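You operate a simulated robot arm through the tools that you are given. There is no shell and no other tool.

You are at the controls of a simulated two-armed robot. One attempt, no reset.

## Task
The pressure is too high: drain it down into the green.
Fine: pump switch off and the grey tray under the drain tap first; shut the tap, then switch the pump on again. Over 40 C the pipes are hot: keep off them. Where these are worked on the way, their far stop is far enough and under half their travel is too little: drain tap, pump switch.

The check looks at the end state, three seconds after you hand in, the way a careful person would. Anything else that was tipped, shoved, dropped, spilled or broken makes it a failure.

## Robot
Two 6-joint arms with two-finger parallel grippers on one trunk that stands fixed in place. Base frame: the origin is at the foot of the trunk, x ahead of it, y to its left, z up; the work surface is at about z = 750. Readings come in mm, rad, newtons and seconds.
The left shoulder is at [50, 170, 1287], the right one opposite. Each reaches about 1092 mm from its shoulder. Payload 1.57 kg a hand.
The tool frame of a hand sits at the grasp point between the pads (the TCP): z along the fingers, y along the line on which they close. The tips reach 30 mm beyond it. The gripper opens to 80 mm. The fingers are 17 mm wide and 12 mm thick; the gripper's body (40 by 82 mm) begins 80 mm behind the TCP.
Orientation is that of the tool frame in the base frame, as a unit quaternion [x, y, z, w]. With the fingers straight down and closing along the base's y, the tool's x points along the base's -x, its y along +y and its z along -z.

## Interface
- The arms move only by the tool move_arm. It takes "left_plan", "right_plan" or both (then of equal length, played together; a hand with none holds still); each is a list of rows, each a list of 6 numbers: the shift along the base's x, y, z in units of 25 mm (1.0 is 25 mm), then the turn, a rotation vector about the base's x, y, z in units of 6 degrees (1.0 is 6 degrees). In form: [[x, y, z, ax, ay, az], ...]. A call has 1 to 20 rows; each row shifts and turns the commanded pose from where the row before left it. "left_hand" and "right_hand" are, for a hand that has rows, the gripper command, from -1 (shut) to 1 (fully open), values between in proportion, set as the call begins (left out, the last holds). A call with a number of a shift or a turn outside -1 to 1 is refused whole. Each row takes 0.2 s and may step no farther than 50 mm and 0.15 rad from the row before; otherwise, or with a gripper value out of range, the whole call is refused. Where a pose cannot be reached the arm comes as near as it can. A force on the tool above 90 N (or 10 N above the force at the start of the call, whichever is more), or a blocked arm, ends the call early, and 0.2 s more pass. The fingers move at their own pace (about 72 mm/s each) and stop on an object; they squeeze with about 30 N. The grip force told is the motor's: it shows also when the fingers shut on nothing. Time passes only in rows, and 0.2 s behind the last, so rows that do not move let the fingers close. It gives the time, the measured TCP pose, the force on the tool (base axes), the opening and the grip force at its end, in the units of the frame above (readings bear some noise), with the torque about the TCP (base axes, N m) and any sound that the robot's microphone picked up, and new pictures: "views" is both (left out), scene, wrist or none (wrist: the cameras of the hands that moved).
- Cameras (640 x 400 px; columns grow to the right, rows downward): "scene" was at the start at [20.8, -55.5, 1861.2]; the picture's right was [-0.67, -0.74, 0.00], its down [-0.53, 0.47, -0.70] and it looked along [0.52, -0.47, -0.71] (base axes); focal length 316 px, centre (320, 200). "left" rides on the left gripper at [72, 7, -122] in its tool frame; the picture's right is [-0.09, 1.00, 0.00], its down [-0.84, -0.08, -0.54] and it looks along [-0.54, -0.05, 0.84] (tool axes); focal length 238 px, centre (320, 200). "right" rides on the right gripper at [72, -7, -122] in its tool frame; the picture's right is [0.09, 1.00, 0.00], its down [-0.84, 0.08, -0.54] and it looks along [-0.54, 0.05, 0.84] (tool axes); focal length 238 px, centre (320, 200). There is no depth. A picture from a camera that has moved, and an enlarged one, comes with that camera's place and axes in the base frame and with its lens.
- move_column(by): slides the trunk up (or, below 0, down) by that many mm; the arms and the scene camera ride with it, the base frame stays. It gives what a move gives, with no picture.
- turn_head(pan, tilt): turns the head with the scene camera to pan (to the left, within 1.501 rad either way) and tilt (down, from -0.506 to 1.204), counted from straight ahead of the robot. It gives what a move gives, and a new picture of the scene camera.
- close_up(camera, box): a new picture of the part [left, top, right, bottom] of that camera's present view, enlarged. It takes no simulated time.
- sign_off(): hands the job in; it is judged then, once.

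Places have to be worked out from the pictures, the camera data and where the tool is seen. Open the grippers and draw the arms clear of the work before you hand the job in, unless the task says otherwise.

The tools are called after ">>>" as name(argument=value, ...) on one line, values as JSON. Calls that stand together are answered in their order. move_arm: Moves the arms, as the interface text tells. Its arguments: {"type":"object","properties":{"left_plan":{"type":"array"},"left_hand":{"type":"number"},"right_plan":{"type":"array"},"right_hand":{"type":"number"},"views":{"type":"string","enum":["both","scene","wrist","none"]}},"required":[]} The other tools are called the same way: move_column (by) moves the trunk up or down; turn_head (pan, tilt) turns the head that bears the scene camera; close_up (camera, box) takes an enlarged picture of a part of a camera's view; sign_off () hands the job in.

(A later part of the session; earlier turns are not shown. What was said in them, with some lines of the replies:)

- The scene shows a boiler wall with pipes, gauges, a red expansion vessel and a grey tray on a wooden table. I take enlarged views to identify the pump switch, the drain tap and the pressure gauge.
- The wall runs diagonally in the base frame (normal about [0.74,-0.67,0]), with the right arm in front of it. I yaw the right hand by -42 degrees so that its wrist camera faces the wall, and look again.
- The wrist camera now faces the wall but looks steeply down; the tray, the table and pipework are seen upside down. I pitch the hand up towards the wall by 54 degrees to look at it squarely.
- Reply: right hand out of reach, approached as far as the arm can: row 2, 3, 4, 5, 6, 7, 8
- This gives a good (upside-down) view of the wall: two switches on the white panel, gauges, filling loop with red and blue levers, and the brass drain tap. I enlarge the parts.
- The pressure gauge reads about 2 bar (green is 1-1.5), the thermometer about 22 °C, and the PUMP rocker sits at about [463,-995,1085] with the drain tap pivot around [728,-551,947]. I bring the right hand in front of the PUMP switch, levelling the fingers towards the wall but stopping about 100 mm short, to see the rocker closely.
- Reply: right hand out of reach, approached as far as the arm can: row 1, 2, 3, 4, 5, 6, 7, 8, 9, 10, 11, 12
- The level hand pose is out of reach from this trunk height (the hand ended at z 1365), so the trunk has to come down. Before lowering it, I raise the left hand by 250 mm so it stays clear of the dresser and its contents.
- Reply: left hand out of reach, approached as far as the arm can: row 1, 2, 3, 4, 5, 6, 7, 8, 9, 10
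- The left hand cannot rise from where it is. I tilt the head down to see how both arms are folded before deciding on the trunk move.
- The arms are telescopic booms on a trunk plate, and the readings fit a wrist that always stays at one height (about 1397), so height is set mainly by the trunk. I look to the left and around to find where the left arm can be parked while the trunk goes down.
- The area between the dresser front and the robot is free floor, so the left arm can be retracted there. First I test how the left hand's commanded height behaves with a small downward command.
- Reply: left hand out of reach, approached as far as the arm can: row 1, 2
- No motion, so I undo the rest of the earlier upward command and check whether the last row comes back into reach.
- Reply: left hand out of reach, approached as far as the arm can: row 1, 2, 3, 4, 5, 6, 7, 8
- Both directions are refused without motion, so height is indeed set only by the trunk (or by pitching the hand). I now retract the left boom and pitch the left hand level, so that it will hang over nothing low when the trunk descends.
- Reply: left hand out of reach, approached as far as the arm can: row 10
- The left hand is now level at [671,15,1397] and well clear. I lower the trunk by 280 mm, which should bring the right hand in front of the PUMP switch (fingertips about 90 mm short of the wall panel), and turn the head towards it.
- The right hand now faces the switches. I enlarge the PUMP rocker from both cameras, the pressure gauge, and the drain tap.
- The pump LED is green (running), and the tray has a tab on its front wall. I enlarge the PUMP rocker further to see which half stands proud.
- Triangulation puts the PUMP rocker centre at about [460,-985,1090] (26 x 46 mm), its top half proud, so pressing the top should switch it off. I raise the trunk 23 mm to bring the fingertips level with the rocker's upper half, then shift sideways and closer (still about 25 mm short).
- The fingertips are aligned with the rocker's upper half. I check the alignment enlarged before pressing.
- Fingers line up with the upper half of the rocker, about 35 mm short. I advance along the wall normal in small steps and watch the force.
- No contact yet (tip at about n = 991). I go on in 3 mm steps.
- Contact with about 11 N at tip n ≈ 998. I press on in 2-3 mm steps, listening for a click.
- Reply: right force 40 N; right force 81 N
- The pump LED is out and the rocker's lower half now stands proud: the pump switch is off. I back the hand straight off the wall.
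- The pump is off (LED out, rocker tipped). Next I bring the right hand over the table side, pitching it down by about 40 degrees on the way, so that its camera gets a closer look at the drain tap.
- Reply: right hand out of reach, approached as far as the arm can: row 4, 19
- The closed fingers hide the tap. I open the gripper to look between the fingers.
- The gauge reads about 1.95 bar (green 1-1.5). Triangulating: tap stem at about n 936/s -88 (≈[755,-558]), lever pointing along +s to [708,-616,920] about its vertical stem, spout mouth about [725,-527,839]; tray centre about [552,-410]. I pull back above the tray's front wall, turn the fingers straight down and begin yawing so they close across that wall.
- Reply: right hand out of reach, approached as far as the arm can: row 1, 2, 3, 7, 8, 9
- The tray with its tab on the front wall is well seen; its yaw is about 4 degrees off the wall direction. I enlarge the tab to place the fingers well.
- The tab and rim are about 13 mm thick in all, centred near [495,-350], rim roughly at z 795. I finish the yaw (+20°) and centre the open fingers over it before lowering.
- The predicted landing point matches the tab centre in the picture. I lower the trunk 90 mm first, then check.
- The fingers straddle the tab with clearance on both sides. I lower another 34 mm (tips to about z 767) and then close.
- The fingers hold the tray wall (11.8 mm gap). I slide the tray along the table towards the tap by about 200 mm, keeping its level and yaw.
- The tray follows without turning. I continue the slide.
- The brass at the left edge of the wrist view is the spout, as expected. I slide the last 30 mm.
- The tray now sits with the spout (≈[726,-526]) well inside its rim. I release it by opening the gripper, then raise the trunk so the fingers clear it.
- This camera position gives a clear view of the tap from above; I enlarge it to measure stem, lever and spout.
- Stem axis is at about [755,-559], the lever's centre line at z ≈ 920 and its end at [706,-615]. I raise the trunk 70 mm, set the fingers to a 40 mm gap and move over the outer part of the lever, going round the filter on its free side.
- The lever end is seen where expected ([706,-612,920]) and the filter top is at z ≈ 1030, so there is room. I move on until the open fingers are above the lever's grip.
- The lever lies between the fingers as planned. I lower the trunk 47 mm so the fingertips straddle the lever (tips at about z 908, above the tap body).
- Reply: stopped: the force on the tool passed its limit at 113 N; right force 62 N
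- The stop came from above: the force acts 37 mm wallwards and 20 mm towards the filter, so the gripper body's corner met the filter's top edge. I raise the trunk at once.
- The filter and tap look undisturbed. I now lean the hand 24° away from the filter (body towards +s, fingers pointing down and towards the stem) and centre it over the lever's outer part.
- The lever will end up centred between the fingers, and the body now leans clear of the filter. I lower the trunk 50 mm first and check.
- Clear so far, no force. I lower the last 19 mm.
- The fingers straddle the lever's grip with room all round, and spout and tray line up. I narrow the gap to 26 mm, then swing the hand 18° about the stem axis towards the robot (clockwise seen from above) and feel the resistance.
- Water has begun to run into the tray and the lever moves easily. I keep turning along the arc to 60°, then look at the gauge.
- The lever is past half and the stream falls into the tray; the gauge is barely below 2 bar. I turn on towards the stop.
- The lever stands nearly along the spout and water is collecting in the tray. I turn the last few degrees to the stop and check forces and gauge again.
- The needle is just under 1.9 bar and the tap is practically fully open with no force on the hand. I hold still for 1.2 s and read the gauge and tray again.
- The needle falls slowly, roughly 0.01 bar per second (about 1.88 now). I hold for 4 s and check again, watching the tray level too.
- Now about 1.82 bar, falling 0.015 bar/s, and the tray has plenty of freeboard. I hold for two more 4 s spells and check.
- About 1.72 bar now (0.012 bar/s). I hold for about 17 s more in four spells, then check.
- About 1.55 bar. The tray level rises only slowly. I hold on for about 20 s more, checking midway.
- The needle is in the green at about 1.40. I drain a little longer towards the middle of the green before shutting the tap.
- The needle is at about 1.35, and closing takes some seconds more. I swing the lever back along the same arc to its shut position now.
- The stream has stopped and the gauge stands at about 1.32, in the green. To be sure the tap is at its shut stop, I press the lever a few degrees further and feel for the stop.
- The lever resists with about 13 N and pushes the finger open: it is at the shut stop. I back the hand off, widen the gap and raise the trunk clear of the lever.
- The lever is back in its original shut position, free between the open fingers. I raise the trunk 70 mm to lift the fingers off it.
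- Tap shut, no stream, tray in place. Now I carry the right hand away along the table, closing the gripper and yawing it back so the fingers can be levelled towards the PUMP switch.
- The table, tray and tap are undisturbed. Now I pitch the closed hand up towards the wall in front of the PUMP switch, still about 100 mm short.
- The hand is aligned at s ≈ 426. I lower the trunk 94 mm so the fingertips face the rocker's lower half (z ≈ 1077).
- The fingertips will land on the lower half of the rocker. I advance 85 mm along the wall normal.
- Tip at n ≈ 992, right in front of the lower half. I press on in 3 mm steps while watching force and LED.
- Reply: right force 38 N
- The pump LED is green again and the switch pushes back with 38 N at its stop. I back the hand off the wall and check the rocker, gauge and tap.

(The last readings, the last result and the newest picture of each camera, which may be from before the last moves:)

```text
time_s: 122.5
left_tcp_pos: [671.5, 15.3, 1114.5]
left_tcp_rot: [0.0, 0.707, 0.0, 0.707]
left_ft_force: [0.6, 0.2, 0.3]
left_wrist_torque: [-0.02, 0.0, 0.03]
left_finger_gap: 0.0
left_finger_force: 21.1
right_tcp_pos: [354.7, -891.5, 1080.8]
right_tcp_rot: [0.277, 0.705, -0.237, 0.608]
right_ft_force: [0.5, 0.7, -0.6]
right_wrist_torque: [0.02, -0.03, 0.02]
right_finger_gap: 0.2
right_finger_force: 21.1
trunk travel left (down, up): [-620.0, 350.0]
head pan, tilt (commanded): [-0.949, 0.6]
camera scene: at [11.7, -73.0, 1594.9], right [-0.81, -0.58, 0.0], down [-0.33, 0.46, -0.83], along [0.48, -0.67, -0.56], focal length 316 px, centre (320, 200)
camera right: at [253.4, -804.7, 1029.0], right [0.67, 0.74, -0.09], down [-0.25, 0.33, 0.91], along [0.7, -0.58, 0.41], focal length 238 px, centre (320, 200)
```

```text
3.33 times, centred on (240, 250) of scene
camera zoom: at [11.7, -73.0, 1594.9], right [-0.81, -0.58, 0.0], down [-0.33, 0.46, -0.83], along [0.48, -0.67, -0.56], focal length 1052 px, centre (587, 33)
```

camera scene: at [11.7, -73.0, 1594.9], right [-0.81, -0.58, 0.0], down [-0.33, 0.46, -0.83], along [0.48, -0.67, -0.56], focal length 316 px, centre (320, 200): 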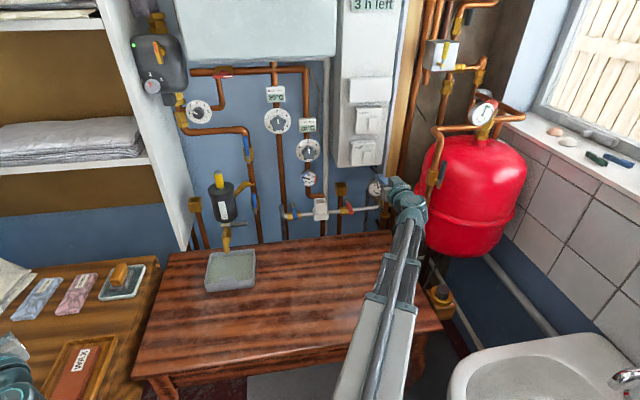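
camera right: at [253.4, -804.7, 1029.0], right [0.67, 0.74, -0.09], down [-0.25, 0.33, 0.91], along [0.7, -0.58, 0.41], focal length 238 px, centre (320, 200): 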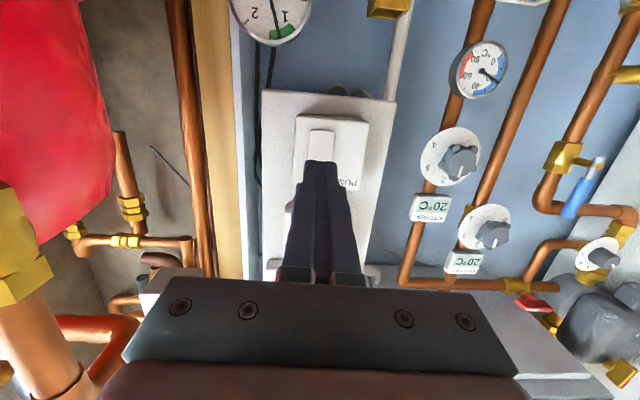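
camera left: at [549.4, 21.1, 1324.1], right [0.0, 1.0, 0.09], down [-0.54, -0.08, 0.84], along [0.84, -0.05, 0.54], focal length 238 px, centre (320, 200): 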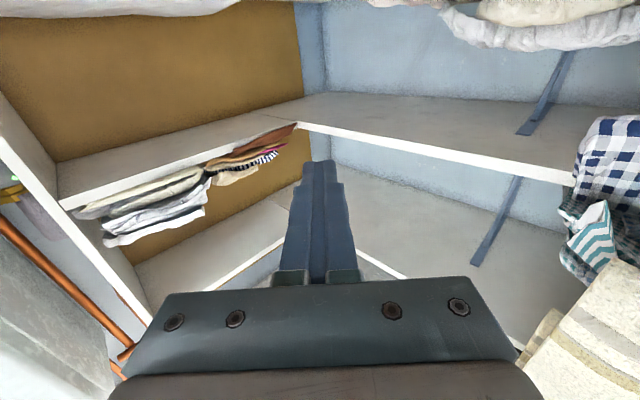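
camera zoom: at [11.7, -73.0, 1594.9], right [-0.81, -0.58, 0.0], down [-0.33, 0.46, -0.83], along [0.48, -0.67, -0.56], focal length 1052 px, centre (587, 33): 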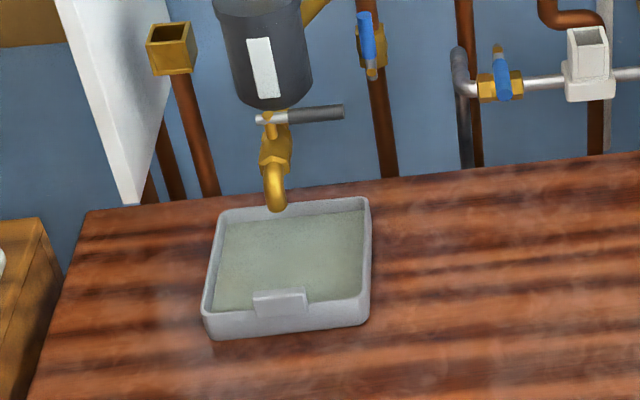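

Everything reads well: rocker down, LED green, needle in the green, lever shut, tray holding the water under the spout. I withdraw the right hand from the wall and open both grippers.

>>> move_arm(right_plan=[[-0.745, 0.668, 0, 0, 0, 0], [-0.745, 0.668, 0, 0, 0, 0], [-0.745, 0.668, 0, 0, 0, 0], [-0.745, 0.668, 0, 0, 0, 0], [-0.6, 0.8, 0, 0, 0, 0], [-0.4, 0.85, 0, 0, 0, 0], [0, 0.8, 0, 0, 0, 0], [0, 0.8, 0, 0, 0, 0]], right_hand=1, left_plan=[[0, 0, 0, 0, 0, 0], [0, 0, 0, 0, 0, 0], [0, 0, 0, 0, 0, 0], [0, 0, 0, 0, 0, 0], [0, 0, 0, 0, 0, 0], [0, 0, 0, 0, 0, 0], [0, 0, 0, 0, 0, 0], [0, 0, 0, 0, 0, 0]], left_hand=1, views="both")

>>> close_up(camera="scene", box=[360, 170, 400, 210])

>>> close_up(camera="scene", box=[190, 150, 300, 310])

```text
time_s: 124.3
left_tcp_pos: [671.9, 15.2, 1115.9]
left_tcp_rot: [0.0, 0.707, 0.0, 0.707]
left_ft_force: [0.2, -0.5, -0.2]
left_wrist_torque: [0.02, -0.01, -0.02]
left_finger_gap: 80.1
left_finger_force: 0.1
right_tcp_pos: [257.1, -742.3, 1081.6]
right_tcp_rot: [0.276, 0.706, -0.237, 0.607]
right_ft_force: [0.0, 1.9, -0.5]
right_wrist_torque: [0.02, 0.0, -0.01]
right_finger_gap: 80.2
right_finger_force: 0.0
trunk travel left (down, up): [-620.0, 350.0]
head pan, tilt (commanded): [-0.949, 0.6]
camera scene: at [11.8, -73.0, 1594.9], right [-0.81, -0.58, 0.0], down [-0.33, 0.46, -0.83], along [0.48, -0.67, -0.56], focal length 316 px, centre (320, 200)
camera right: at [156.0, -657.6, 1029.1], right [0.67, 0.74, -0.09], down [-0.25, 0.34, 0.91], along [0.7, -0.58, 0.41], focal length 238 px, centre (320, 200)
camera left: at [549.9, 21.1, 1041.5], right [0.0, 1.0, 0.09], down [-0.54, -0.08, 0.84], along [0.84, -0.05, 0.54], focal length 238 px, centre (320, 200)
```

scene: 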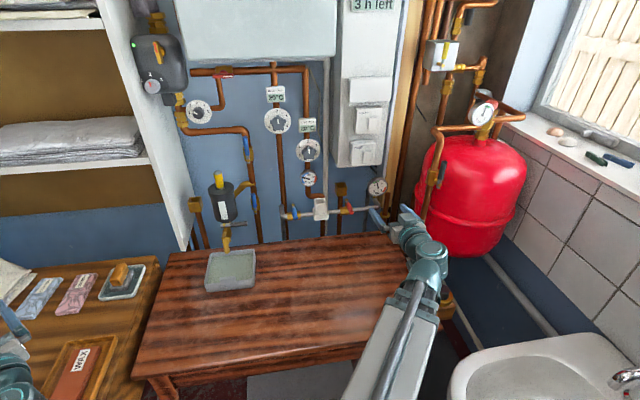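
right: 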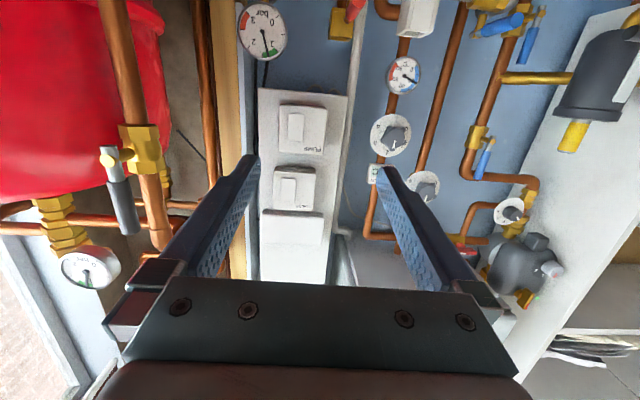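
left: 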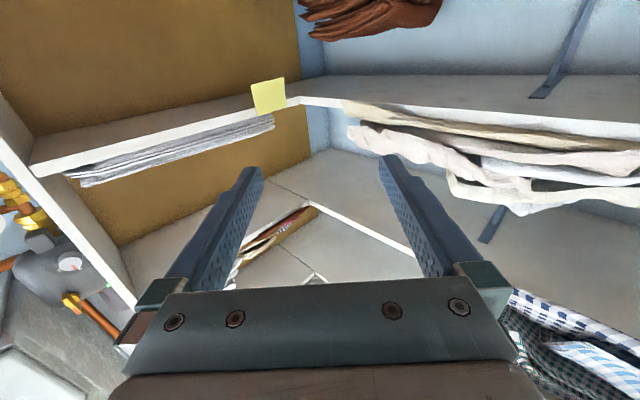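

```text
10.00 times, centred on (380, 190) of scene
camera zoom: at [11.8, -73.0, 1594.9], right [-0.81, -0.58, 0.0], down [-0.33, 0.46, -0.83], along [0.48, -0.67, -0.56], focal length 3156 px, centre (-280, 300)
```

zoom: 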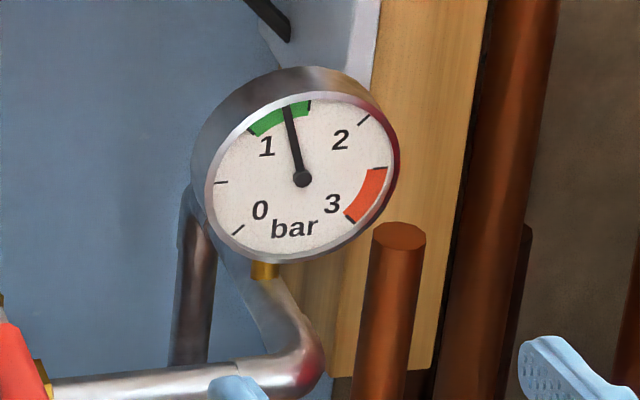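

```text
2.50 times, centred on (245, 230) of scene
camera zoom: at [11.8, -73.0, 1594.9], right [-0.81, -0.58, 0.0], down [-0.33, 0.46, -0.83], along [0.48, -0.67, -0.56], focal length 789 px, centre (508, 125)
```

zoom: 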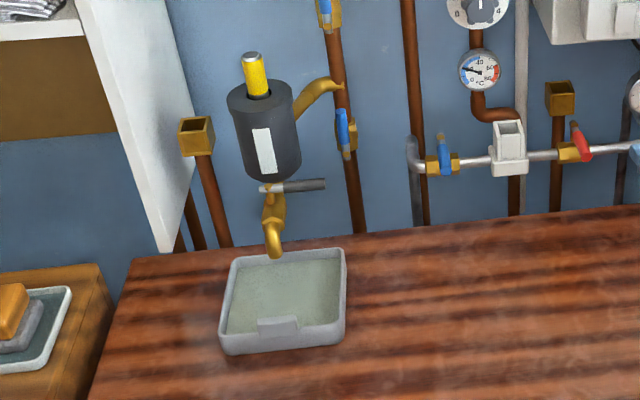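

The gauge holds steady at about 1.3 bar in the green, the tap is shut with no drip, the pump LED is on, the tray stands full-level under the spout, and both arms are clear with open grippers. I hand the job in.

>>> sign_off()

```text
The job is handed in.
```

I drained the pressure from about 1.95 bar to about 1.3 bar, which is inside the green (1–1.5), and it held there after the tap was shut. I handed the job in, but I don't have the check's result.

- **Order:** I switched the pump off and slid the grey tray under the drain tap before opening it. I switched the pump on again only after the tap was shut.
- **Pump:** the switch is back on and the pump's green light is lit.
- **Tap:** I pressed the lever until it met its shut stop. No water is running.
- **Tray:** it stands under the spout with the drained water in it. I saw none on the table.
- **Pipes:** the thermometer showed about 22 °C throughout, so they were not hot, and the arms stayed clear of them.
- **Arms:** both are drawn back with the grippers open. I left the trunk lower than it started.

**Contact with the filter:** while I was lowering the hand onto the tap lever, the gripper body pressed on top of the black filter above the tap. The force reached 113 N before the move stopped itself. I raised the hand at once, and the filter and tap looked undisturbed in the pictures afterwards.
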